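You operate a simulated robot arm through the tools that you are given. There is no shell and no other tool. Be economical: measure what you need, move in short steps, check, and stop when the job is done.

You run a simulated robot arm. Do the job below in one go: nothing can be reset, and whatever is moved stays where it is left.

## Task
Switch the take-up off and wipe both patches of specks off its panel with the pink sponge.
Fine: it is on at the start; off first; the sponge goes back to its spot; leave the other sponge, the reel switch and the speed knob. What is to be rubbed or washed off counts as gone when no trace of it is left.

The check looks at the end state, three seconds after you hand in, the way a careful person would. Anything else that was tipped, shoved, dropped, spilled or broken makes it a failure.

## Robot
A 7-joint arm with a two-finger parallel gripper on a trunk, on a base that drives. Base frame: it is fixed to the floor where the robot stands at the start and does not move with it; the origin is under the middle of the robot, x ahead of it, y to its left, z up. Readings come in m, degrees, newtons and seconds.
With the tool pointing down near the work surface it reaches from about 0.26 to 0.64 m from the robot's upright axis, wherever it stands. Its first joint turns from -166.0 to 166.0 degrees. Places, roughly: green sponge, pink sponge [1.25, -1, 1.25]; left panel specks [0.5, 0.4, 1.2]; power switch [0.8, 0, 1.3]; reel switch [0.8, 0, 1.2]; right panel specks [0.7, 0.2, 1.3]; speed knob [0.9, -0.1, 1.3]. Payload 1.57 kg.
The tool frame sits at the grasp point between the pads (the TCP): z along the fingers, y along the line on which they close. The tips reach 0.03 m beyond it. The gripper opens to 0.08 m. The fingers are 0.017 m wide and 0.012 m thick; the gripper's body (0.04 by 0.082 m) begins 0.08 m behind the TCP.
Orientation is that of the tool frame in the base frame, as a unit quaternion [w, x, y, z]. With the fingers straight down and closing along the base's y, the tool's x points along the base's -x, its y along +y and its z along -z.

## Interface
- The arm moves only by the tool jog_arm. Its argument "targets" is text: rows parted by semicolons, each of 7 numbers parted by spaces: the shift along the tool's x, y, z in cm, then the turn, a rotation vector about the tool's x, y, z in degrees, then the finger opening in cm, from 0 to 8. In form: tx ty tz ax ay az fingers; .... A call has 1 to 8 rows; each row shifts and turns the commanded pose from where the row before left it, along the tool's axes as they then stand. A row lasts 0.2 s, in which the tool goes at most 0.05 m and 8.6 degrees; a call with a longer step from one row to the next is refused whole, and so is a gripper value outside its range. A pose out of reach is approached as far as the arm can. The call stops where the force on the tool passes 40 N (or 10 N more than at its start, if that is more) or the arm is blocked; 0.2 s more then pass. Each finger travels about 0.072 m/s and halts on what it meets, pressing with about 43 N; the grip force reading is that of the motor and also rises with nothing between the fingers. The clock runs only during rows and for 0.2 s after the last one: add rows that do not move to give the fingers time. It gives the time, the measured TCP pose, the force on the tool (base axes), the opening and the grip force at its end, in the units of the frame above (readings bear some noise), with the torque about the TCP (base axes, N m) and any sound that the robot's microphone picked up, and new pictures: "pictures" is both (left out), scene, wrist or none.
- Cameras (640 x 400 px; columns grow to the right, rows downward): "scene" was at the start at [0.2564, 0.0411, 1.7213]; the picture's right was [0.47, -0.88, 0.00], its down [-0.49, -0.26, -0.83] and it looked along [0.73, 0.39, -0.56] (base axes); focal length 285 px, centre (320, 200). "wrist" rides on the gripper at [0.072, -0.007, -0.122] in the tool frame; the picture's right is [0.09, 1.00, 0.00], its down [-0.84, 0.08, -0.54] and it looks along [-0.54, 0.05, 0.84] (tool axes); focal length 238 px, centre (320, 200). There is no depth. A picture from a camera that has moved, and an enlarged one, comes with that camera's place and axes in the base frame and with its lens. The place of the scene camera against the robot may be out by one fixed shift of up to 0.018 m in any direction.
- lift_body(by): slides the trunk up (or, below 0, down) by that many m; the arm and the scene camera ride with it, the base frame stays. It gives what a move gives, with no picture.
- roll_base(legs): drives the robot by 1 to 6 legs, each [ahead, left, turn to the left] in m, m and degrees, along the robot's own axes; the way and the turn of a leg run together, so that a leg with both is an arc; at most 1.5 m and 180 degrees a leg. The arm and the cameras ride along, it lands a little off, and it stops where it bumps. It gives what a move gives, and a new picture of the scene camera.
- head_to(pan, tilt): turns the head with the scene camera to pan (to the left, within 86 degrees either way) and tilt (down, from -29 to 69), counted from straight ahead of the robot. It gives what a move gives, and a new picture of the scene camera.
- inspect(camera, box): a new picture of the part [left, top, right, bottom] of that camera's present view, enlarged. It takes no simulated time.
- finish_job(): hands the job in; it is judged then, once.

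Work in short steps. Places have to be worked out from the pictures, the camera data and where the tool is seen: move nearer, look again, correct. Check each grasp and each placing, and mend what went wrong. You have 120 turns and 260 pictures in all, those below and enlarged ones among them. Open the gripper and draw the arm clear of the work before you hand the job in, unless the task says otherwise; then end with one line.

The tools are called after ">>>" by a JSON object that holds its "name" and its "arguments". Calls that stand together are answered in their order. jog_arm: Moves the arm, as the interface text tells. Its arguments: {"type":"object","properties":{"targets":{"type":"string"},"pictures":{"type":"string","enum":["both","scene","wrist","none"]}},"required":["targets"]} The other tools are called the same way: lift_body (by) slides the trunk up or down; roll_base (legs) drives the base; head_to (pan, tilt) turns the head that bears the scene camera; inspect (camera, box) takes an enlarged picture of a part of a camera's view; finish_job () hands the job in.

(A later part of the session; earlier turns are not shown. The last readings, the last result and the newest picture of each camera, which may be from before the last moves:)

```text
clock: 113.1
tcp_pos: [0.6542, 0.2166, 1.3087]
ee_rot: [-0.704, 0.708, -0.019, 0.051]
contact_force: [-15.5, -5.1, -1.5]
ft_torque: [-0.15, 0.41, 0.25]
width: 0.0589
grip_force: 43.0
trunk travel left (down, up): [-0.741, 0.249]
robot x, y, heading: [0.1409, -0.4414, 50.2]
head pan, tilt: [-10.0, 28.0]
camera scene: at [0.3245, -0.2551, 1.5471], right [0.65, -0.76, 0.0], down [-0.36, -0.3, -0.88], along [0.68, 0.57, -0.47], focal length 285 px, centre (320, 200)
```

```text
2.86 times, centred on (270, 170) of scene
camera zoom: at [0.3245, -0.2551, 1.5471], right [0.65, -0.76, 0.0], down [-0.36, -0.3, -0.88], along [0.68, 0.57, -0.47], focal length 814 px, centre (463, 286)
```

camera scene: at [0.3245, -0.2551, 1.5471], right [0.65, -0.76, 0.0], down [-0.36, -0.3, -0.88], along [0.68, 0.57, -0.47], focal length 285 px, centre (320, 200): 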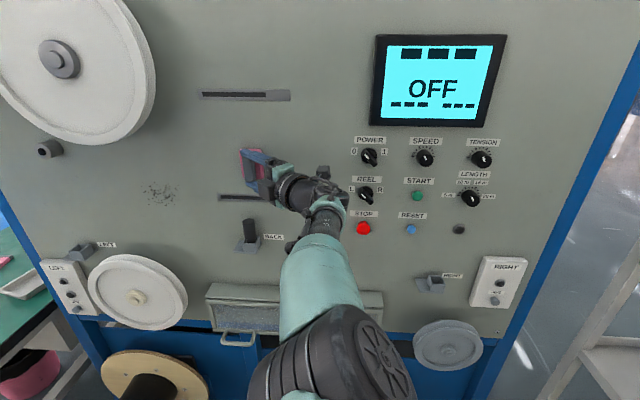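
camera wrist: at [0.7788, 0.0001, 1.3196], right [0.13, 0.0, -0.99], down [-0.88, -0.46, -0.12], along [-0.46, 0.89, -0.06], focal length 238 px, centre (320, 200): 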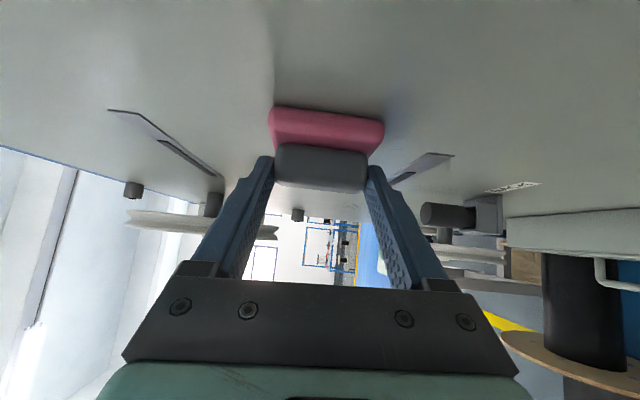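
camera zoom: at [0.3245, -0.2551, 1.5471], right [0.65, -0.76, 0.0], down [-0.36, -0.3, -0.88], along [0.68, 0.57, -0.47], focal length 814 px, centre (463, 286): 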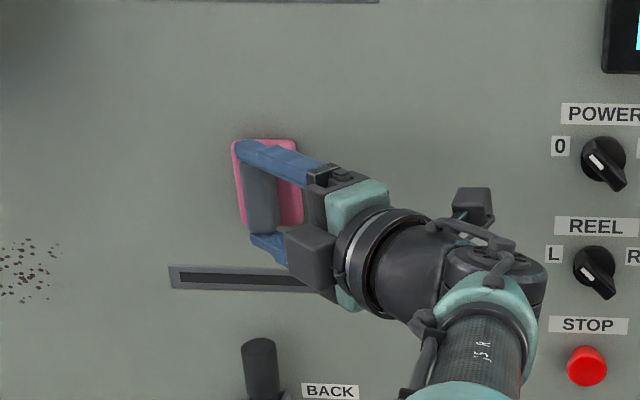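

The right patch appears gone. I back off 3 cm, slide left 20 cm, then lower the trunk for the left patch, and look at both areas.

>>> {"name": "roll_base", "arguments": {"legs": [[-0.029, 0.007, 0], [0.047, 0.194, 0]]}}

>>> {"name": "inspect", "arguments": {"camera": "scene", "box": [240, 100, 440, 240]}}

```text
clock: 115.1
tcp_pos: [0.525, 0.3508, 1.3063]
ee_rot: [-0.704, 0.708, -0.022, 0.053]
contact_force: [0.2, 0.5, -0.9]
ft_torque: [-0.02, -0.01, -0.01]
width: 0.0591
grip_force: 42.9
trunk travel left (down, up): [-0.741, 0.249]
robot x, y, heading: [0.0038, -0.3078, 49.7]
head pan, tilt: [-10.0, 28.0]
camera scene: at [0.1915, -0.1172, 1.5465], right [0.64, -0.77, 0.0], down [-0.36, -0.3, -0.88], along [0.68, 0.56, -0.47], focal length 285 px, centre (320, 200)
```

scene: 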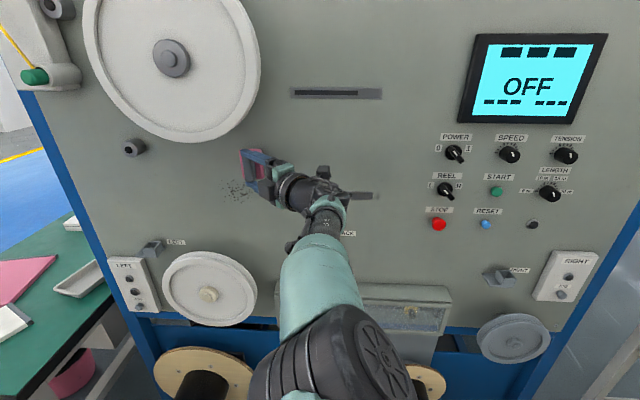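

```text
2.86 times, centred on (340, 170) of scene
camera zoom: at [0.1915, -0.1172, 1.5465], right [0.64, -0.77, 0.0], down [-0.36, -0.3, -0.88], along [0.68, 0.56, -0.47], focal length 814 px, centre (263, 286)
```

zoom: 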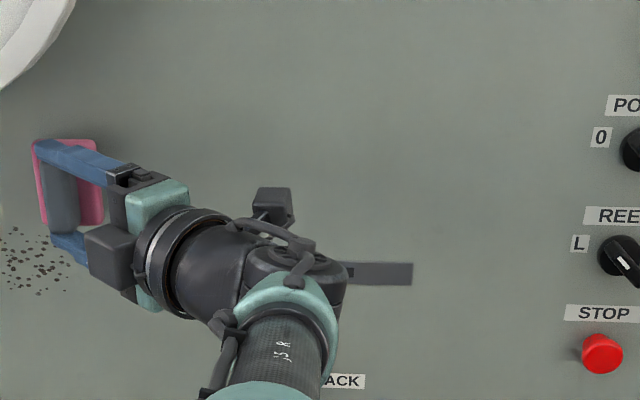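

Right patch area looks clean. Now lower 8.7 cm to the left patch's height and press in 2.2 cm with the base.

>>> {"name": "lift_body", "arguments": {"by": -0.087}}

>>> {"name": "roll_base", "arguments": {"legs": [[0.021, -0.005, 0]]}}

>>> {"name": "inspect", "arguments": {"camera": "wrist", "box": [0, 0, 640, 400]}}

```text
clock: 116.3
tcp_pos: [0.5251, 0.3506, 1.2195]
ee_rot: [-0.704, 0.708, -0.023, 0.052]
contact_force: [-0.5, -0.2, 0.4]
ft_torque: [-0.01, 0.0, -0.02]
width: 0.0589
grip_force: 43.3
trunk travel left (down, up): [-0.654, 0.336]
robot x, y, heading: [0.0069, -0.3062, 49.7]
head pan, tilt: [-10.0, 28.0]
```

```text
clock: 117.1
tcp_pos: [0.5439, 0.3645, 1.2197]
ee_rot: [-0.704, 0.708, -0.023, 0.051]
contact_force: [0.9, -0.4, -0.2]
ft_torque: [0.0, 0.01, 0.02]
width: 0.0588
grip_force: 43.6
trunk travel left (down, up): [-0.654, 0.336]
robot x, y, heading: [0.0244, -0.2909, 49.6]
head pan, tilt: [-10.0, 28.0]
camera scene: at [0.2102, -0.1038, 1.4593], right [0.64, -0.77, 0.0], down [-0.36, -0.3, -0.88], along [0.68, 0.56, -0.47], focal length 285 px, centre (320, 200)
```

scene: 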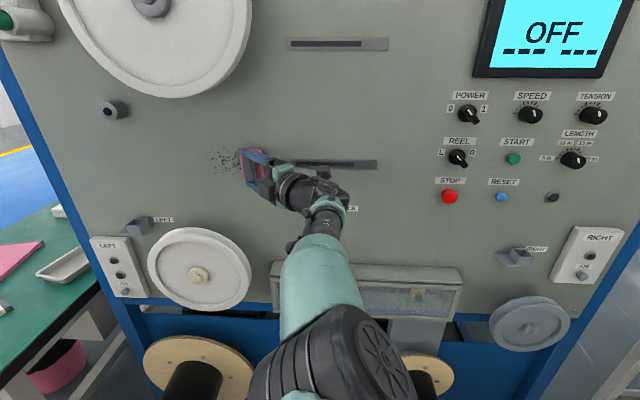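

```text
1.00 times, centred on (320, 200) of wrist (not enlarged: the box is as wide or as high as the picture)
camera zoom: at [0.6018, 0.2361, 1.2288], right [0.13, -0.02, -0.99], down [-0.89, -0.45, -0.11], along [-0.44, 0.89, -0.08], focal length 238 px, centre (320, 200)
```

zoom: 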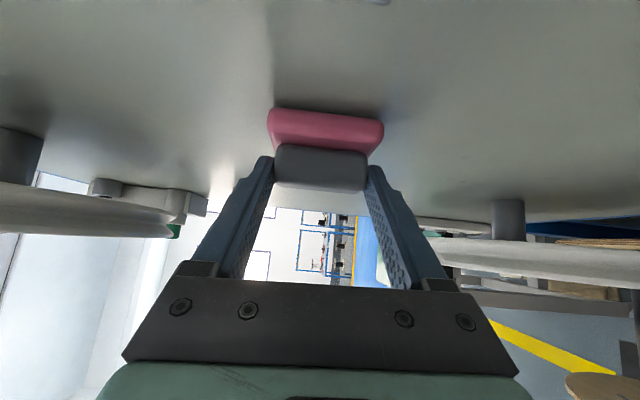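

No contact yet, and the patch centre sits ~1 cm above the pad's centre. Raise 1.2 cm and press 7 mm more.

>>> {"name": "lift_body", "arguments": {"by": 0.012}}

>>> {"name": "roll_base", "arguments": {"legs": [[0.007, -0.002, 0]]}}

```text
clock: 117.7
tcp_pos: [0.5434, 0.3651, 1.2317]
ee_rot: [-0.704, 0.708, -0.024, 0.053]
contact_force: [0.0, -0.7, 0.3]
ft_torque: [-0.02, 0.02, -0.01]
width: 0.0588
grip_force: 42.9
trunk travel left (down, up): [-0.666, 0.324]
robot x, y, heading: [0.0206, -0.292, 49.4]
head pan, tilt: [-10.0, 28.0]
```

```text
clock: 118.5
tcp_pos: [0.5436, 0.3682, 1.2344]
ee_rot: [-0.704, 0.708, -0.021, 0.051]
contact_force: [-18.2, -16.3, -4.3]
ft_torque: [-0.7, 0.75, 0.34]
width: 0.059
grip_force: 42.9
trunk travel left (down, up): [-0.666, 0.324]
robot x, y, heading: [0.0264, -0.2888, 49.9]
head pan, tilt: [-10.0, 28.0]
camera scene: at [0.2123, -0.1028, 1.4723], right [0.64, -0.77, 0.0], down [-0.36, -0.3, -0.88], along [0.68, 0.57, -0.47], focal length 285 px, centre (320, 200)
```

scene: 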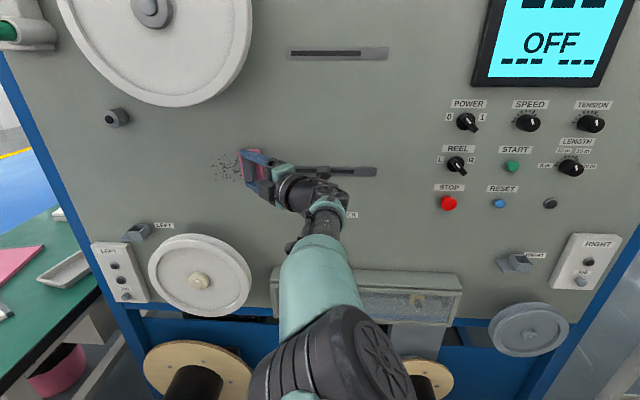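

Contact at ~24 N. Sweep left 11 cm with the base.

>>> {"name": "roll_base", "arguments": {"legs": [[0.0255, 0.107, 0]]}}

>>> {"name": "inspect", "arguments": {"camera": "scene", "box": [180, 90, 380, 230]}}

```text
clock: 119.7
tcp_pos: [0.4772, 0.4588, 1.2331]
ee_rot: [-0.704, 0.708, -0.02, 0.05]
contact_force: [-11.4, -5.9, -0.5]
ft_torque: [-0.19, 0.44, 0.24]
width: 0.059
grip_force: 43.2
trunk travel left (down, up): [-0.666, 0.324]
robot x, y, heading: [-0.0421, -0.1988, 49.7]
head pan, tilt: [-10.0, 28.0]
camera scene: at [0.1471, -0.0123, 1.472], right [0.64, -0.77, 0.0], down [-0.36, -0.3, -0.88], along [0.68, 0.56, -0.47], focal length 285 px, centre (320, 200)
```

scene: 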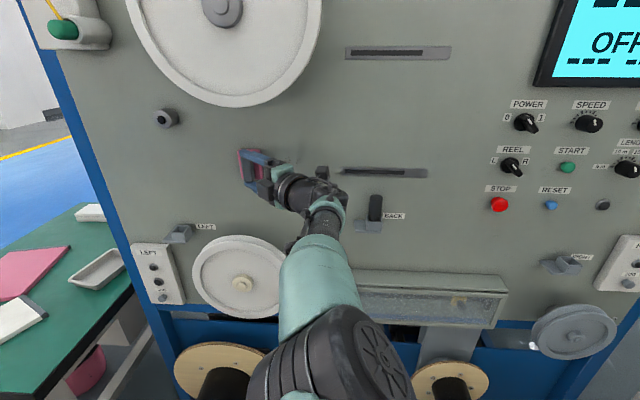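

```text
2.86 times, centred on (280, 160) of scene
camera zoom: at [0.1471, -0.0123, 1.472], right [0.64, -0.77, 0.0], down [-0.36, -0.3, -0.88], along [0.68, 0.56, -0.47], focal length 814 px, centre (434, 314)
```

zoom: 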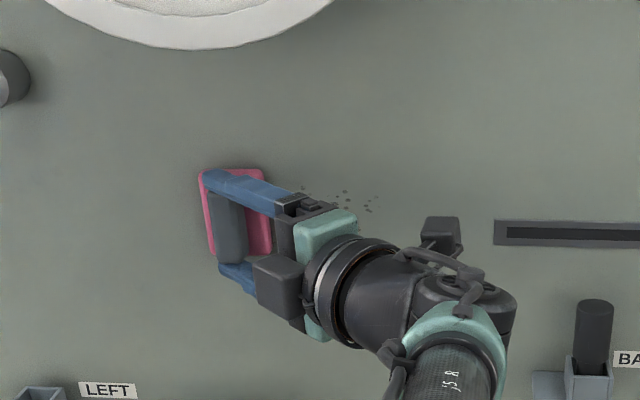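

Most is gone; a few specks remain at the right of the patch. Sweep back right 14 cm with a touch more pressure.

>>> {"name": "roll_base", "arguments": {"legs": [[0.003, -0.001, 0], [-0.0327, -0.136, 0]]}}

>>> {"name": "inspect", "arguments": {"camera": "scene", "box": [160, 90, 360, 230]}}

```text
clock: 121.3
tcp_pos: [0.5643, 0.3403, 1.2362]
ee_rot: [-0.706, 0.706, -0.018, 0.05]
contact_force: [-22.1, -23.9, 1.1]
ft_torque: [-0.59, 0.48, 0.04]
width: 0.0591
grip_force: 42.6
trunk travel left (down, up): [-0.666, 0.324]
robot x, y, heading: [0.0491, -0.313, 49.9]
head pan, tilt: [-10.0, 28.0]
camera scene: at [0.2326, -0.1288, 1.4728], right [0.64, -0.77, 0.0], down [-0.36, -0.3, -0.89], along [0.68, 0.57, -0.47], focal length 285 px, centre (320, 200)
```

scene: 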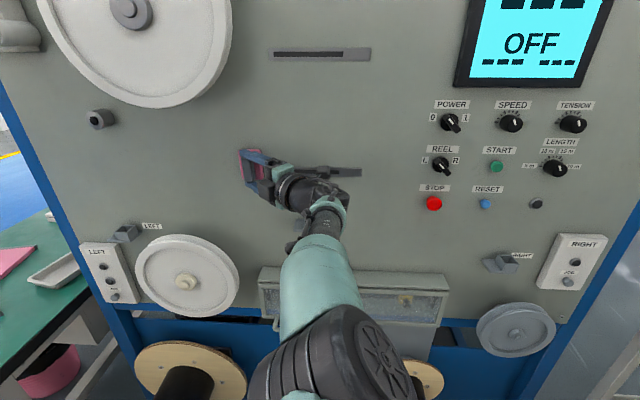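

```text
2.86 times, centred on (260, 160) of scene
camera zoom: at [0.2326, -0.1288, 1.4728], right [0.64, -0.77, 0.0], down [-0.36, -0.3, -0.89], along [0.68, 0.57, -0.47], focal length 814 px, centre (491, 314)
```

zoom: 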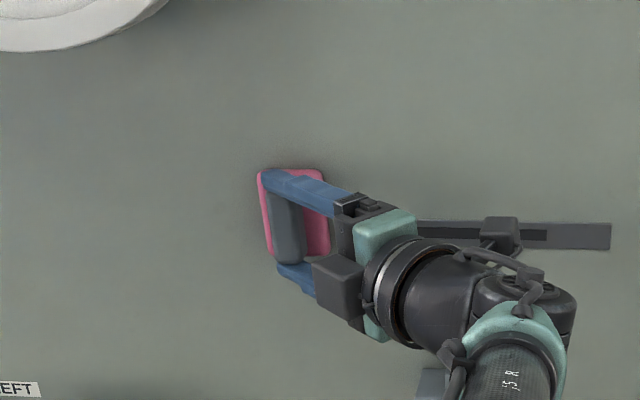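

Left patch appears gone. Back off 15 cm straight out and inspect both areas closely.

>>> {"name": "roll_base", "arguments": {"legs": [[-0.19, 0.046, 0]]}}

>>> {"name": "inspect", "arguments": {"camera": "scene", "box": [220, 80, 320, 160]}}

>>> {"name": "inspect", "arguments": {"camera": "scene", "box": [310, 60, 410, 140]}}

>>> {"name": "inspect", "arguments": {"camera": "wrist", "box": [0, 0, 640, 400]}}

```text
clock: 122.9
tcp_pos: [0.409, 0.2305, 1.2324]
ee_rot: [-0.704, 0.708, -0.021, 0.05]
contact_force: [0.9, -1.1, -0.6]
ft_torque: [-0.02, 0.01, -0.07]
width: 0.0588
grip_force: 42.9
trunk travel left (down, up): [-0.666, 0.324]
robot x, y, heading: [-0.106, -0.4235, 49.7]
head pan, tilt: [-10.0, 28.0]
camera scene: at [0.0791, -0.2372, 1.4716], right [0.64, -0.77, 0.0], down [-0.36, -0.3, -0.88], along [0.68, 0.56, -0.47], focal length 285 px, centre (320, 200)
```

scene: 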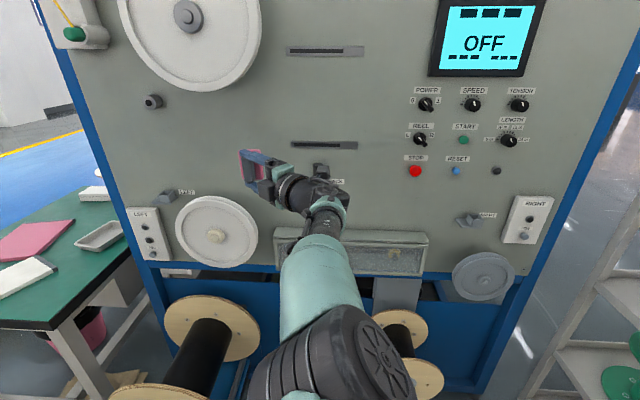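

```text
5.00 times, centred on (270, 120) of scene
camera zoom: at [0.0791, -0.2372, 1.4716], right [0.64, -0.77, 0.0], down [-0.36, -0.3, -0.88], along [0.68, 0.56, -0.47], focal length 1425 px, centre (570, 600)
```

zoom: 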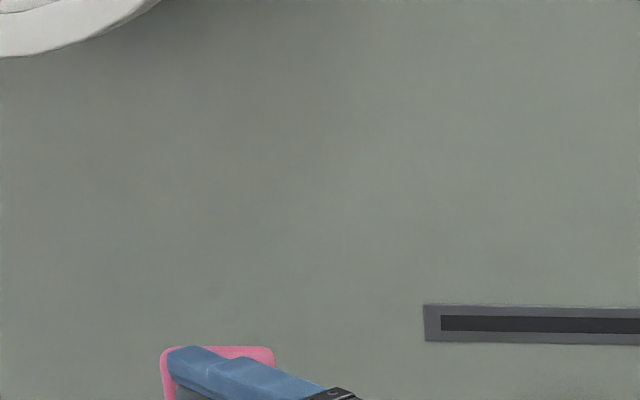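

```text
5.00 times, centred on (360, 100) of scene
camera zoom: at [0.0791, -0.2372, 1.4716], right [0.64, -0.77, 0.0], down [-0.36, -0.3, -0.88], along [0.68, 0.56, -0.47], focal length 1425 px, centre (120, 700)
```

zoom: 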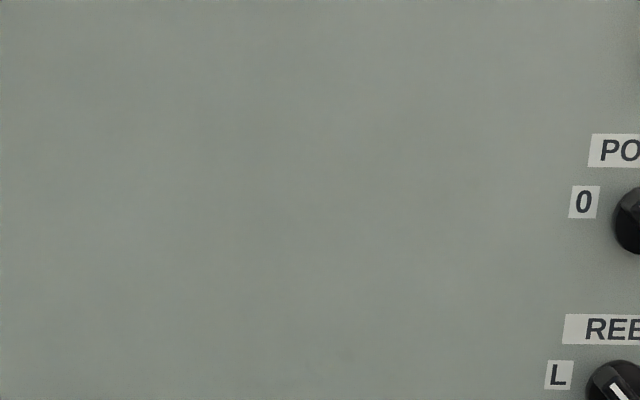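

```text
1.00 times, centred on (320, 200) of wrist (not enlarged: the box is as wide or as high as the picture)
camera zoom: at [0.4701, 0.1034, 1.2411], right [0.13, -0.02, -0.99], down [-0.88, -0.46, -0.11], along [-0.45, 0.89, -0.08], focal length 238 px, centre (320, 200)
```

zoom: 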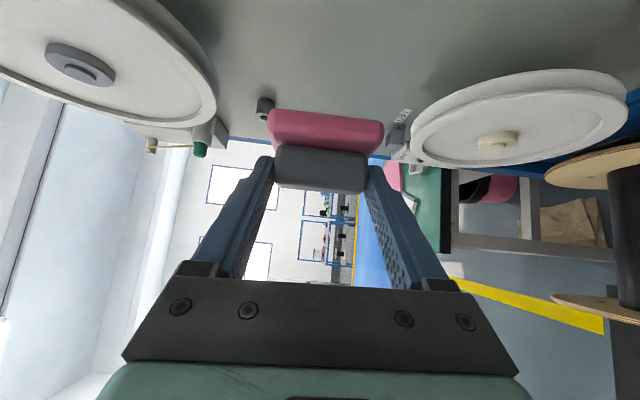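

Right area is spotless. Back off further so the left area is unobstructed, and check it.

>>> {"name": "roll_base", "arguments": {"legs": [[-0.15, -0.15, 0]]}}

>>> {"name": "inspect", "arguments": {"camera": "scene", "box": [150, 70, 310, 190]}}

```text
clock: 124.5
tcp_pos: [0.4301, 0.0186, 1.2314]
ee_rot: [-0.704, 0.708, -0.022, 0.051]
contact_force: [-0.7, 0.9, -1.1]
ft_torque: [0.01, 0.02, -0.01]
width: 0.0589
grip_force: 43.3
trunk travel left (down, up): [-0.666, 0.324]
robot x, y, heading: [-0.0878, -0.6345, 49.4]
head pan, tilt: [-10.0, 28.0]
camera scene: at [0.0981, -0.4487, 1.4716], right [0.64, -0.77, 0.0], down [-0.36, -0.3, -0.88], along [0.68, 0.56, -0.47], focal length 285 px, centre (320, 200)
```

scene: 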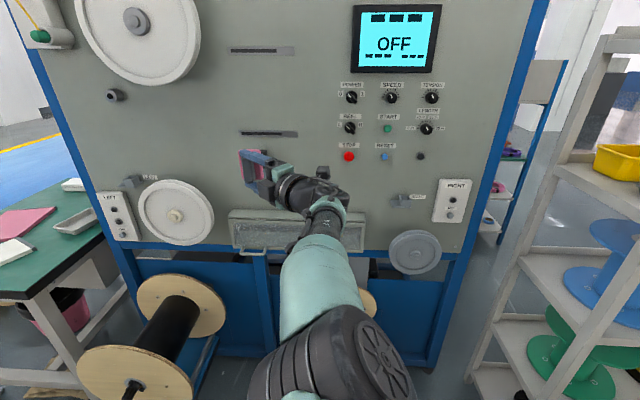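

```text
3.33 times, centred on (230, 130) of scene
camera zoom: at [0.0981, -0.4487, 1.4716], right [0.64, -0.77, 0.0], down [-0.36, -0.3, -0.88], along [0.68, 0.56, -0.47], focal length 950 px, centre (620, 433)
```

zoom: 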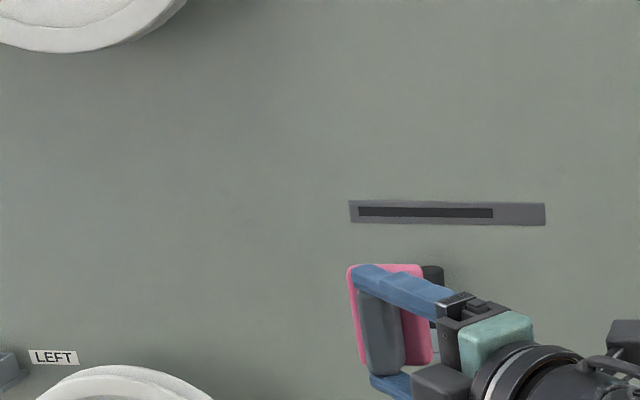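

Both patches are gone. I take a tighter look at the left spot while rolling the tool back +90°.

>>> {"name": "inspect", "arguments": {"camera": "scene", "box": [180, 110, 250, 160]}}

>>> {"name": "jog_arm", "arguments": {"targets": "0 0 0 0 0 8.2 3; 0 0 0 0 0 8.2 3; 0 0 0 0 0 8.2 3; 0 0 0 0 0 8.2 3; 0 0 0 0 0 8.2 3; 0 0 0 0 0 8.2 3; 0 0 0 0 0 8.2 3; 0 0 0 0 0 8.2 3", "pictures": "none"}}

>>> {"name": "jog_arm", "arguments": {"targets": "0 0 0 0 0 8.2 3; 0 0 0 0 0 8.2 3; 0 0 0 0 0 8.2 3; 0 0 0 0 8 0 3; 0 0 0 0 8 0 3; 0 0 0 0 8 0 3; 0 0 0 0 8 0 3; 0 0 0 0 8 0 3", "pictures": "wrist"}}

```text
8.00 times, centred on (215, 135) of scene
camera zoom: at [0.0981, -0.4487, 1.4716], right [0.64, -0.77, 0.0], down [-0.36, -0.3, -0.88], along [0.68, 0.56, -0.47], focal length 2280 px, centre (1160, 720)
```

zoom: 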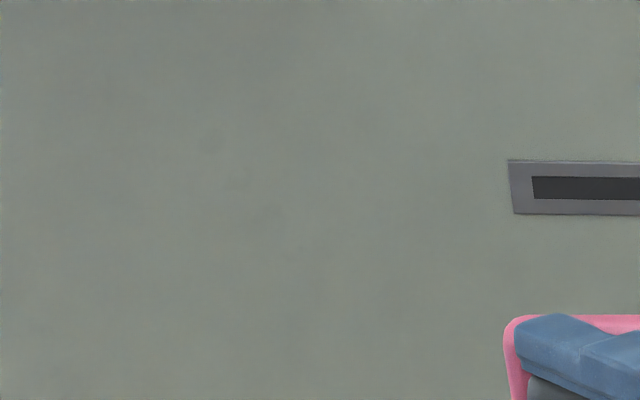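

```text
clock: 126.3
tcp_pos: [0.4301, 0.0203, 1.2317]
ee_rot: [0.619, -0.582, 0.403, 0.339]
contact_force: [-0.6, 0.3, -0.6]
ft_torque: [-0.02, -0.02, -0.01]
width: 0.0586
grip_force: 42.8
trunk travel left (down, up): [-0.666, 0.324]
robot x, y, heading: [-0.0959, -0.6324, 49.0]
head pan, tilt: [-10.0, 28.0]
```

```text
clock: 128.1
tcp_pos: [0.39, 0.0061, 1.2103]
ee_rot: [0.323, -0.614, 0.669, 0.268]
contact_force: [0.0, -0.5, -0.7]
ft_torque: [-0.03, 0.0, 0.01]
width: 0.0586
grip_force: 42.9
out of reach, approached as far as the arm can: row 5, 6, 7, 8
trunk travel left (down, up): [-0.666, 0.324]
robot x, y, heading: [-0.0907, -0.639, 49.4]
head pan, tilt: [-10.0, 28.0]
camera wrist: at [0.3814, -0.133, 1.2339], right [-0.99, 0.04, -0.11], down [-0.1, 0.14, 0.98], along [0.06, 0.99, -0.13], focal length 238 px, centre (320, 200)
```

wrist: 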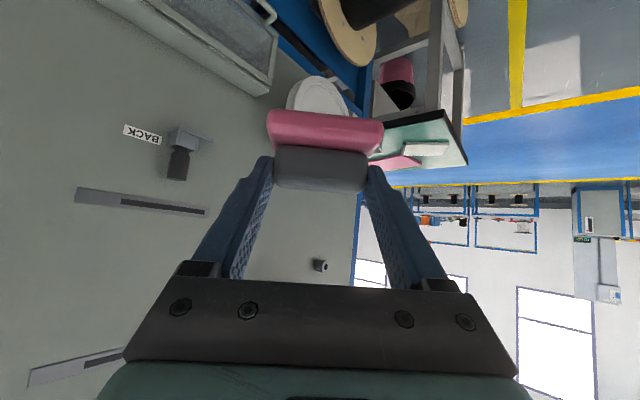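

I zoom the wrist view between the fingers, where the left patch was, to make sure no trace is left.

>>> {"name": "inspect", "arguments": {"camera": "wrist", "box": [180, 180, 370, 290]}}

>>> {"name": "inspect", "arguments": {"camera": "scene", "box": [195, 115, 235, 150]}}

>>> {"name": "inspect", "arguments": {"camera": "scene", "box": [265, 85, 325, 130]}}

```text
3.37 times, centred on (275, 235) of wrist
camera zoom: at [0.3814, -0.133, 1.2339], right [-0.99, 0.04, -0.11], down [-0.1, 0.14, 0.98], along [0.06, 0.99, -0.13], focal length 803 px, centre (472, 82)
```

zoom: 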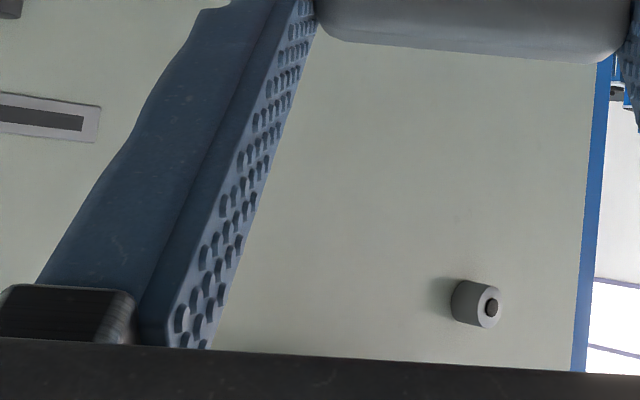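

```text
11.43 times, centred on (215, 132) of scene
camera zoom: at [0.0975, -0.4481, 1.4716], right [0.64, -0.77, 0.0], down [-0.36, -0.3, -0.88], along [0.68, 0.56, -0.47], focal length 3257 px, centre (1520, 971)
```

zoom: 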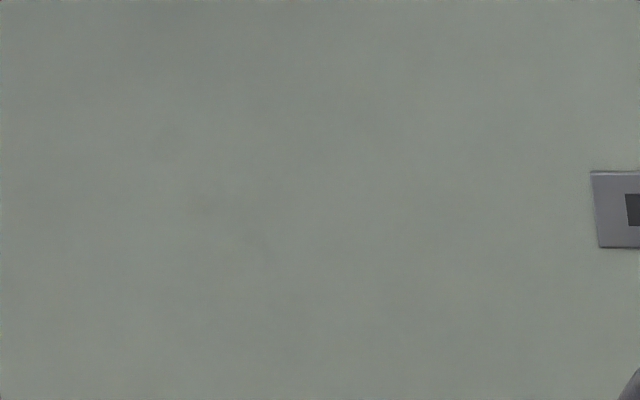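

```text
8.89 times, centred on (295, 108) of scene
camera zoom: at [0.0975, -0.4481, 1.4716], right [0.64, -0.77, 0.0], down [-0.36, -0.3, -0.88], along [0.68, 0.56, -0.47], focal length 2533 px, centre (542, 1022)
```

zoom: 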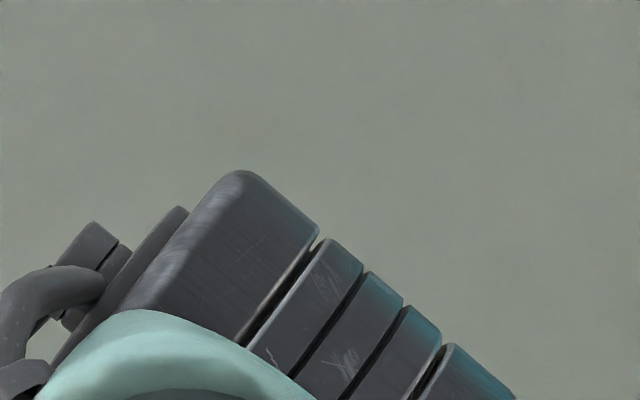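

There are extremely faint blotches near the left patch's right end. I compare with a control region and the rest of the patch.

>>> {"name": "inspect", "arguments": {"camera": "scene", "box": [170, 112, 220, 150]}}

>>> {"name": "inspect", "arguments": {"camera": "scene", "box": [200, 70, 250, 108]}}

>>> {"name": "inspect", "arguments": {"camera": "scene", "box": [255, 80, 335, 130]}}

```text
10.53 times, centred on (195, 131) of scene
camera zoom: at [0.0975, -0.4481, 1.4716], right [0.64, -0.77, 0.0], down [-0.36, -0.3, -0.88], along [0.68, 0.56, -0.47], focal length 3000 px, centre (1636, 926)
```

zoom: 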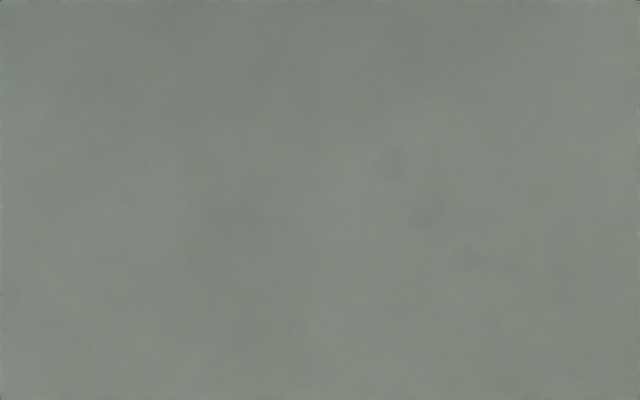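

```text
10.53 times, centred on (225, 89) of scene
camera zoom: at [0.0975, -0.4481, 1.4716], right [0.64, -0.77, 0.0], down [-0.36, -0.3, -0.88], along [0.68, 0.56, -0.47], focal length 3000 px, centre (1320, 1368)
```

zoom: 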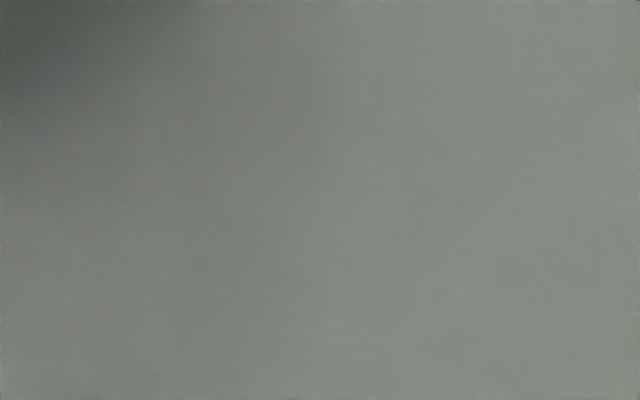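

```text
8.00 times, centred on (295, 105) of scene
camera zoom: at [0.0975, -0.4481, 1.4716], right [0.64, -0.77, 0.0], down [-0.36, -0.3, -0.88], along [0.68, 0.56, -0.47], focal length 2280 px, centre (520, 960)
```

zoom: 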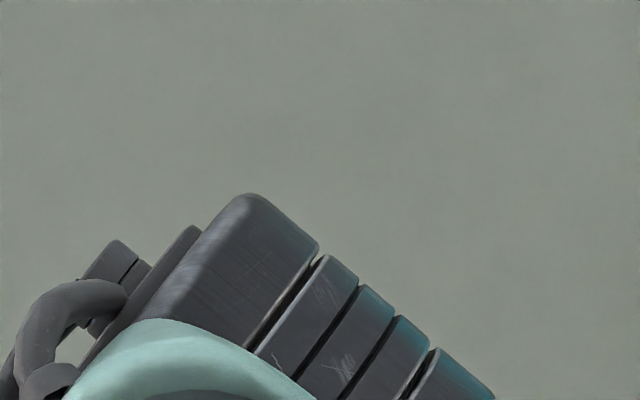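

A few faint residual blotches remain near the left patch's right end (l≈0), so I'll rub it again: level and roll the tool back to wiping pose.

>>> {"name": "jog_arm", "arguments": {"targets": "0 0 0 0 -8 0 3; 0 0 0 0 -8 0 3; 0 0 0 0 -8 0 3; 0 0 0 0 -8 0 3; 0 0 0 0 -8 0 3; 0 0 0 0 0 -8.2 3; 0 0 0 0 0 -8.2 3; 0 0 0 0 0 -8.2 3", "pictures": "none"}}

>>> {"name": "jog_arm", "arguments": {"targets": "0 0 0 0 0 -8.2 3; 0 0 0 0 0 -8.2 3; 0 0 0 0 0 -8.2 3; 0 0 0 0 0 -8.2 3; 0 0 0 0 0 -8.2 3; 0 0 0 0 0 -8.2 3; 0 0 0 0 0 -8.2 3; 0 0 0 0 0 -8.2 3", "pictures": "none"}}

>>> {"name": "roll_base", "arguments": {"legs": [[0.3, 0.145, 0]]}}

```text
clock: 129.9
tcp_pos: [0.3896, 0.005, 1.2091]
ee_rot: [0.619, -0.584, 0.401, 0.338]
contact_force: [0.2, -0.6, 0.0]
ft_torque: [0.0, 0.01, -0.01]
width: 0.0589
grip_force: 42.8
trunk travel left (down, up): [-0.666, 0.324]
robot x, y, heading: [-0.0922, -0.6346, 49.4]
head pan, tilt: [-10.0, 28.0]
```

```text
clock: 131.7
tcp_pos: [0.3906, 0.0066, 1.21]
ee_rot: [-0.704, 0.708, -0.022, 0.052]
contact_force: [0.1, -1.3, -0.5]
ft_torque: [0.02, 0.0, 0.0]
width: 0.0586
grip_force: 43.1
trunk travel left (down, up): [-0.666, 0.324]
robot x, y, heading: [-0.092, -0.6338, 49.5]
head pan, tilt: [-10.0, 28.0]
```

```text
clock: 133.9
tcp_pos: [0.4714, 0.3297, 1.2098]
ee_rot: [-0.704, 0.708, -0.021, 0.05]
contact_force: [-0.3, 0.7, -0.5]
ft_torque: [-0.01, 0.01, 0.03]
width: 0.0586
grip_force: 43.0
trunk travel left (down, up): [-0.666, 0.324]
robot x, y, heading: [-0.0084, -0.3135, 49.7]
head pan, tilt: [-10.0, 28.0]
camera scene: at [0.1819, -0.1258, 1.4714], right [0.64, -0.77, 0.0], down [-0.36, -0.3, -0.88], along [0.68, 0.56, -0.47], focal length 285 px, centre (320, 200)
```

scene: 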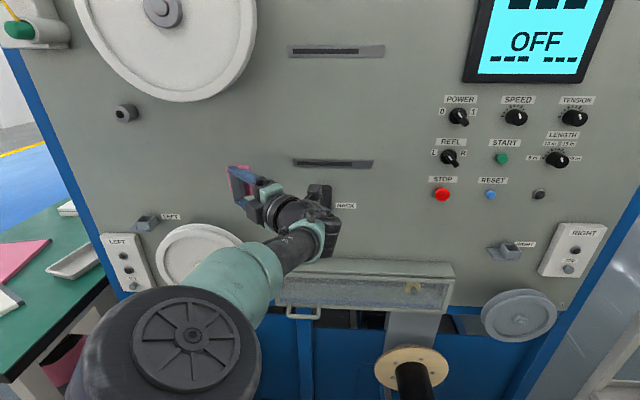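

The arm now has slack. Raise 2.5 cm, shift right 3.5 cm and advance ~6.5 cm toward the panel.

>>> {"name": "jog_arm", "arguments": {"targets": "0 -2.5 0 0 0 0 3; 2.4 0 -2.5 0 0 0 3; 1.6 0 1.5 0 0 0 3; 1.6 0 1.5 0 0 0 3; 1.4 0 1.35 0 0 0 3; 0 0 0 0 0 0 3", "pictures": "none"}}

>>> {"name": "inspect", "arguments": {"camera": "scene", "box": [180, 120, 300, 220]}}

```text
clock: 135.3
tcp_pos: [0.5268, 0.3279, 1.2363]
ee_rot: [-0.704, 0.708, -0.022, 0.049]
contact_force: [0.1, -0.7, -0.5]
ft_torque: [-0.03, -0.02, 0.03]
width: 0.0588
grip_force: 42.5
out of reach, approached as far as the arm can: row 5
trunk travel left (down, up): [-0.666, 0.324]
robot x, y, heading: [-0.0043, -0.3099, 49.5]
head pan, tilt: [-10.0, 28.0]
```

```text
4.00 times, centred on (240, 170) of scene
camera zoom: at [0.1826, -0.1266, 1.4714], right [0.64, -0.77, 0.0], down [-0.36, -0.3, -0.88], along [0.68, 0.56, -0.47], focal length 1140 px, centre (640, 320)
```

zoom: 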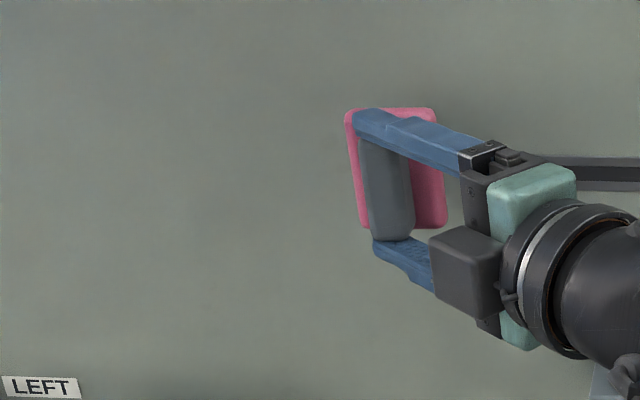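

Press in with the base 3.8 cm and check force.

>>> {"name": "roll_base", "arguments": {"legs": [[0.038, -0.009, 0]]}}

```text
clock: 136.3
tcp_pos: [0.5532, 0.3524, 1.2365]
ee_rot: [-0.705, 0.708, -0.017, 0.044]
contact_force: [0.4, -0.7, 0.0]
ft_torque: [0.01, -0.01, 0.0]
width: 0.0587
grip_force: 43.3
trunk travel left (down, up): [-0.666, 0.324]
robot x, y, heading: [0.0232, -0.2887, 49.7]
head pan, tilt: [-10.0, 28.0]
stopped in leg 1: the force on the tool passed its limit at 41 N (the readings are from after the stop); the commanded pose is now the measured one
camera scene: at [0.2137, -0.1029, 1.4715], right [0.64, -0.77, 0.0], down [-0.36, -0.3, -0.88], along [0.68, 0.56, -0.47], focal length 285 px, centre (320, 200)
```

scene: 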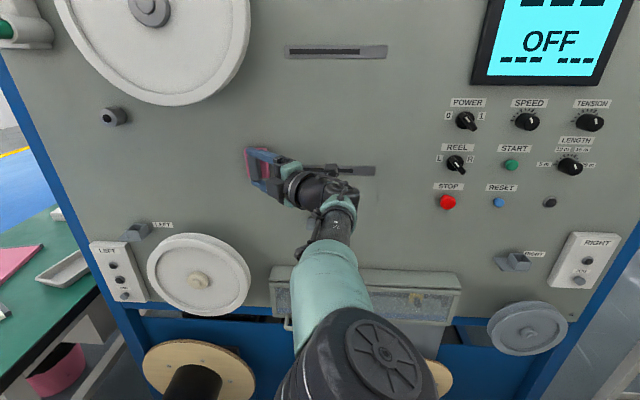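

Touching now at 0 N with 2.5° yaw error. Trim yaw, press with small arm steps.

>>> {"name": "jog_arm", "arguments": {"targets": "0 0 0 0 2.4 0 3; 0.2 0 0.2 0 0 0 3; 0.2 0 0.2 0 0 0 3; 0 0 0 0 0 0 3", "pictures": "none"}}

```text
clock: 137.3
tcp_pos: [0.5546, 0.3552, 1.2386]
ee_rot: [-0.704, 0.707, -0.028, 0.057]
contact_force: [-19.9, -16.8, -6.7]
ft_torque: [-0.95, 0.83, 0.85]
width: 0.059
grip_force: 43.3
trunk travel left (down, up): [-0.666, 0.324]
robot x, y, heading: [0.0239, -0.2903, 49.7]
head pan, tilt: [-10.0, 28.0]
```

26 N, flat. Sweep left 11 cm and back right 11 cm.

>>> {"name": "roll_base", "arguments": {"legs": [[0.025, 0.107, 0], [-0.025, -0.107, 0]]}}

```text
clock: 139.3
tcp_pos: [0.5578, 0.3511, 1.241]
ee_rot: [0.706, -0.705, 0.03, -0.061]
contact_force: [-21.0, -23.2, -0.8]
ft_torque: [-0.69, 0.65, 0.78]
width: 0.059
grip_force: 42.9
trunk travel left (down, up): [-0.666, 0.324]
robot x, y, heading: [0.025, -0.288, 49.5]
head pan, tilt: [-10.0, 28.0]
camera scene: at [0.2104, -0.107, 1.4727], right [0.63, -0.77, 0.0], down [-0.36, -0.29, -0.89], along [0.68, 0.56, -0.47], focal length 285 px, centre (320, 200)
```

scene: 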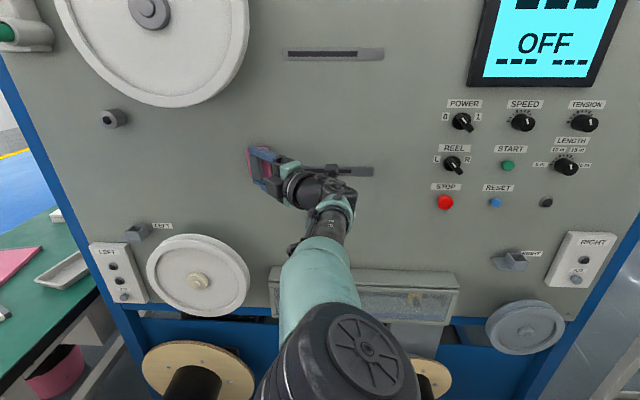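

Again left and right, this time 1.5 cm lower (staying in contact only lightly), then back off and inspect.

>>> {"name": "lift_body", "arguments": {"by": -0.015}}

>>> {"name": "roll_base", "arguments": {"legs": [[0.024, 0.107, 0], [-0.025, -0.107, 0], [-0.15, -0.08, 0], [-0.1, -0.2, 0]]}}

>>> {"name": "inspect", "arguments": {"camera": "scene", "box": [160, 100, 230, 150]}}

>>> {"name": "inspect", "arguments": {"camera": "scene", "box": [240, 80, 340, 140]}}

```text
clock: 140.0
tcp_pos: [0.5548, 0.3539, 1.2237]
ee_rot: [-0.705, 0.706, -0.029, 0.059]
contact_force: [-14.8, -7.5, 2.6]
ft_torque: [-0.1, 0.46, 0.64]
width: 0.0586
grip_force: 44.0
trunk travel left (down, up): [-0.651, 0.339]
robot x, y, heading: [0.0215, -0.2902, 49.4]
head pan, tilt: [-10.0, 28.0]
```

```text
clock: 144.3
tcp_pos: [0.6055, -0.0188, 1.2202]
ee_rot: [-0.705, 0.706, -0.029, 0.057]
contact_force: [-0.6, -0.5, -0.4]
ft_torque: [-0.01, 0.01, 0.03]
width: 0.0586
grip_force: 42.9
trunk travel left (down, up): [-0.651, 0.339]
robot x, y, heading: [0.0724, -0.6694, 49.8]
head pan, tilt: [-10.0, 28.0]
camera scene: at [0.2603, -0.4772, 1.4566], right [0.64, -0.77, 0.0], down [-0.36, -0.3, -0.88], along [0.68, 0.56, -0.47], focal length 285 px, centre (320, 200)
```

scene: 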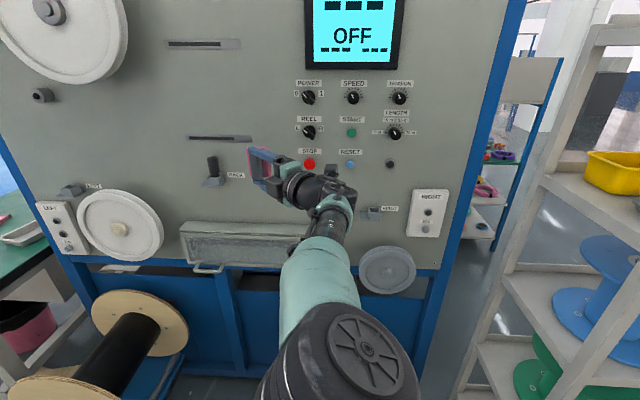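

```text
8.00 times, centred on (195, 125) of scene
camera zoom: at [0.2603, -0.4772, 1.4566], right [0.64, -0.77, 0.0], down [-0.36, -0.3, -0.88], along [0.68, 0.56, -0.47], focal length 2280 px, centre (1320, 800)
```

zoom: 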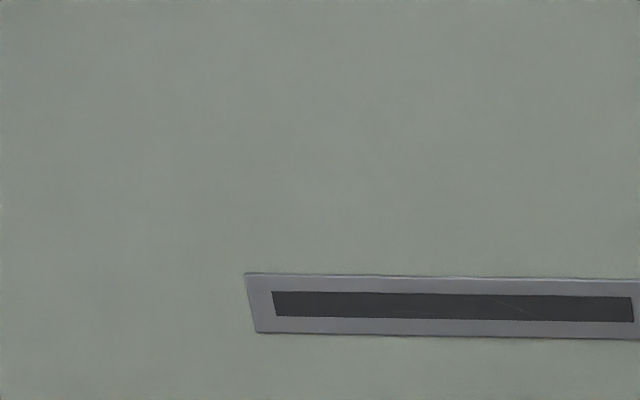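

```text
6.40 times, centred on (290, 110) of scene
camera zoom: at [0.2603, -0.4772, 1.4566], right [0.64, -0.77, 0.0], down [-0.36, -0.3, -0.88], along [0.68, 0.56, -0.47], focal length 1824 px, centre (512, 776)
```

zoom: 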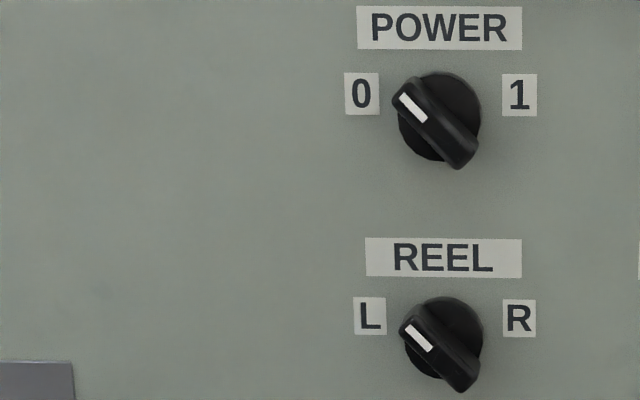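

Now zoom exactly on both patch locations in this view.

>>> {"name": "inspect", "arguments": {"camera": "scene", "box": [100, 112, 172, 160]}}

>>> {"name": "inspect", "arguments": {"camera": "scene", "box": [205, 85, 277, 133]}}

```text
8.33 times, centred on (136, 136) of scene
camera zoom: at [0.2603, -0.4772, 1.4566], right [0.64, -0.77, 0.0], down [-0.36, -0.3, -0.88], along [0.68, 0.56, -0.47], focal length 2375 px, centre (1853, 733)
```

zoom: 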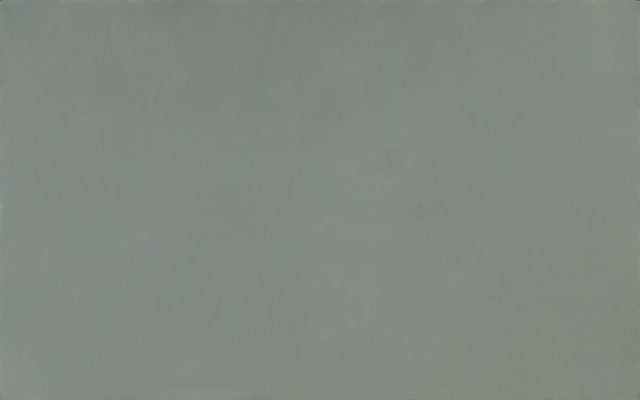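

```text
8.33 times, centred on (241, 109) of scene
camera zoom: at [0.2603, -0.4772, 1.4566], right [0.64, -0.77, 0.0], down [-0.36, -0.3, -0.88], along [0.68, 0.56, -0.47], focal length 2375 px, centre (978, 958)
```

zoom: 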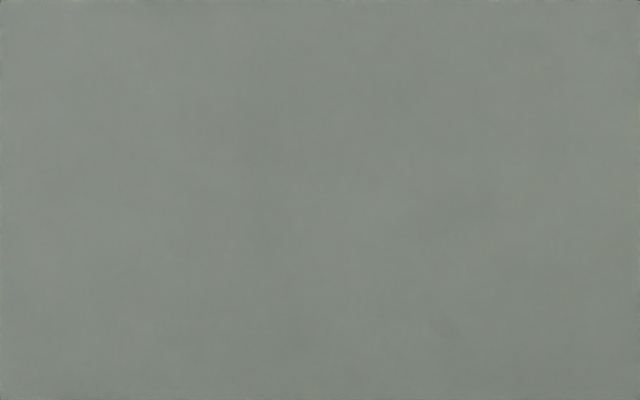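

Two very faint marks persist at the left spot and one at the right patch's lower-right edge. I magnify them strongly.

>>> {"name": "inspect", "arguments": {"camera": "scene", "box": [136, 124, 156, 142]}}

>>> {"name": "inspect", "arguments": {"camera": "scene", "box": [245, 115, 265, 133]}}

>>> {"name": "inspect", "arguments": {"camera": "scene", "box": [170, 60, 270, 128]}}

```text
16.00 times, centred on (146, 133) of scene
camera zoom: at [0.2603, -0.4772, 1.4566], right [0.64, -0.77, 0.0], down [-0.36, -0.3, -0.88], along [0.68, 0.56, -0.47], focal length 4560 px, centre (3104, 1272)
```

zoom: 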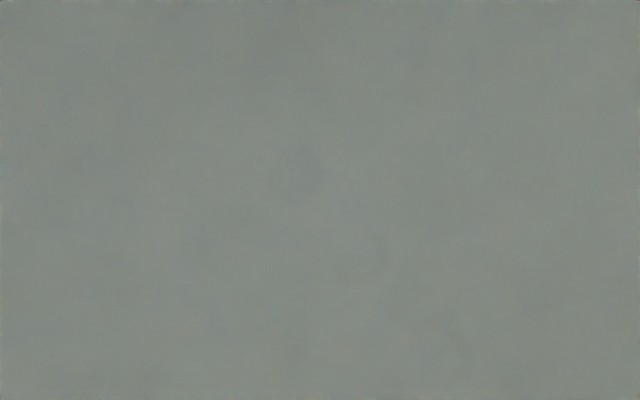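

```text
16.00 times, centred on (255, 124) of scene
camera zoom: at [0.2603, -0.4772, 1.4566], right [0.64, -0.77, 0.0], down [-0.36, -0.3, -0.88], along [0.68, 0.56, -0.47], focal length 4560 px, centre (1360, 1416)
```

zoom: 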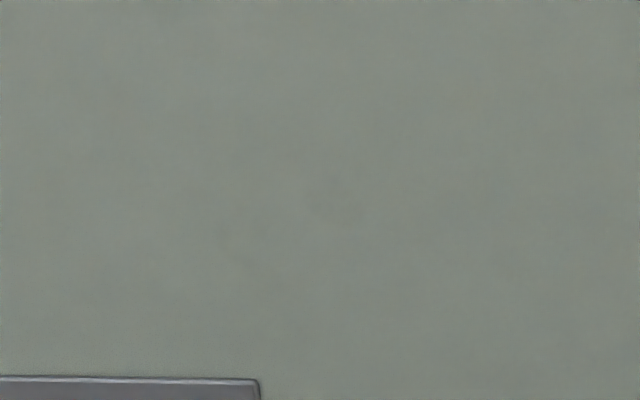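

```text
5.88 times, centred on (220, 94) of scene
camera zoom: at [0.2603, -0.4772, 1.4566], right [0.64, -0.77, 0.0], down [-0.36, -0.3, -0.88], along [0.68, 0.56, -0.47], focal length 1676 px, centre (908, 824)
```

zoom: 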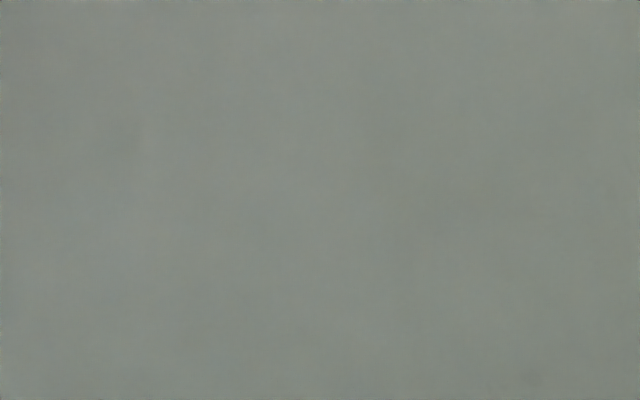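

Only broad paint mottling (same elsewhere on the panel); both patches are gone. Now return the sponge: back off and roll the tool back +90°.

>>> {"name": "roll_base", "arguments": {"legs": [[-0.15, 0, 0]]}}

>>> {"name": "jog_arm", "arguments": {"targets": "0 0 0 0 0 8.2 3; 0 0 0 0 0 8.2 3; 0 0 0 0 0 8.2 3; 0 0 0 0 0 8.2 3; 0 0 0 0 0 8.2 3; 0 0 0 0 0 8.2 3; 0 0 0 0 0 8.2 3; 0 0 0 0 0 8.2 3", "pictures": "none"}}

>>> {"name": "jog_arm", "arguments": {"targets": "0 0 0 0 0 8.2 3; 0 0 0 0 0 8.2 3; 0 0 0 0 0 8.2 3; 3 0 0 0 8 0 3; 3 0 0 0 8 0 3; 3 0 1 0 8 0 3; 2.5 0 1.5 0 8 0 3; 2 0 2 0 8 0 3", "pictures": "none"}}

```text
clock: 145.7
tcp_pos: [0.5089, -0.1343, 1.2222]
ee_rot: [-0.704, 0.707, -0.029, 0.059]
contact_force: [0.3, 0.4, 0.2]
ft_torque: [-0.02, 0.03, -0.01]
width: 0.0591
grip_force: 43.0
trunk travel left (down, up): [-0.651, 0.339]
robot x, y, heading: [-0.0263, -0.7773, 49.6]
head pan, tilt: [-10.0, 28.0]
camera scene: at [0.1636, -0.5909, 1.4567], right [0.64, -0.77, 0.0], down [-0.36, -0.3, -0.88], along [0.68, 0.56, -0.47], focal length 285 px, centre (320, 200)
```

scene: 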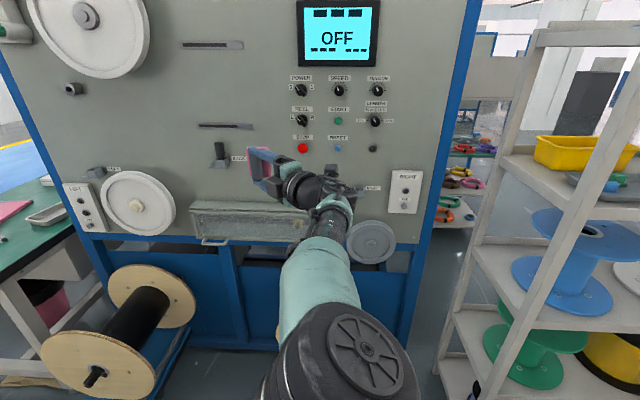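

```text
clock: 147.5
tcp_pos: [0.5094, -0.1318, 1.2213]
ee_rot: [0.622, -0.579, 0.409, 0.333]
contact_force: [0.9, 0.6, -0.8]
ft_torque: [-0.02, -0.02, -0.01]
width: 0.0588
grip_force: 43.8
trunk travel left (down, up): [-0.651, 0.339]
robot x, y, heading: [-0.0234, -0.779, 49.9]
head pan, tilt: [-10.0, 28.0]
```

```text
clock: 149.3
tcp_pos: [0.4667, -0.1432, 1.0666]
ee_rot: [0.326, -0.606, 0.675, 0.266]
contact_force: [0.9, 1.0, -0.1]
ft_torque: [0.02, 0.0, 0.02]
width: 0.0585
grip_force: 43.4
out of reach, approached as far as the arm can: row 6, 7, 8
trunk travel left (down, up): [-0.651, 0.339]
robot x, y, heading: [-0.0221, -0.7755, 49.4]
head pan, tilt: [-10.0, 28.0]
```

Raise the trunk to the shelf height, back away, and turn toward the shelf.

>>> {"name": "lift_body", "arguments": {"by": 0.25}}

>>> {"name": "roll_base", "arguments": {"legs": [[-0.316, -0.139, 0], [0, 0, -60.3]]}}

>>> {"name": "jog_arm", "arguments": {"targets": "0 0 0 0 0 0 3", "pictures": "wrist"}}

```text
clock: 151.9
tcp_pos: [0.4674, -0.1417, 1.3169]
ee_rot: [0.327, -0.606, 0.675, 0.266]
contact_force: [-0.5, -0.2, -0.2]
ft_torque: [0.03, 0.01, -0.02]
width: 0.059
grip_force: 42.9
trunk travel left (down, up): [-0.901, 0.089]
robot x, y, heading: [-0.0259, -0.7772, 49.8]
head pan, tilt: [-10.0, 28.0]
```

```text
clock: 156.8
tcp_pos: [0.6684, -1.2204, 1.318]
ee_rot: [0.416, -0.184, 0.888, 0.065]
contact_force: [-0.3, -0.9, 0.1]
ft_torque: [0.02, 0.0, -0.03]
width: 0.0589
grip_force: 43.2
trunk travel left (down, up): [-0.901, 0.089]
robot x, y, heading: [-0.1281, -1.1108, -10.6]
head pan, tilt: [-10.0, 28.0]
camera scene: at [0.1335, -1.1736, 1.7065], right [-0.35, -0.94, 0.0], down [-0.44, 0.17, -0.88], along [0.83, -0.31, -0.47], focal length 285 px, centre (320, 200)
```

scene: 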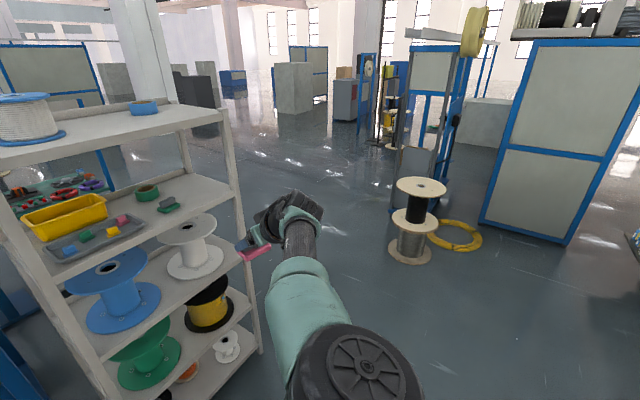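

```text
clock: 157.2
tcp_pos: [0.6673, -1.2209, 1.3166]
ee_rot: [0.416, -0.186, 0.888, 0.066]
contact_force: [0.3, 0.7, -0.1]
ft_torque: [-0.01, 0.04, -0.02]
width: 0.0587
grip_force: 43.0
trunk travel left (down, up): [-0.901, 0.089]
robot x, y, heading: [-0.1275, -1.1111, -10.5]
head pan, tilt: [-10.0, 28.0]
camera wrist: at [0.5416, -1.28, 1.3397], right [-0.44, 0.89, -0.11], down [0.07, 0.15, 0.99], along [0.9, 0.42, -0.13], focal length 238 px, centre (320, 200)
```

wrist: 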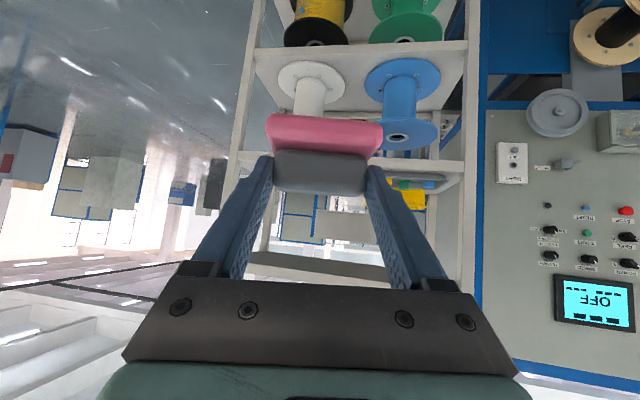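

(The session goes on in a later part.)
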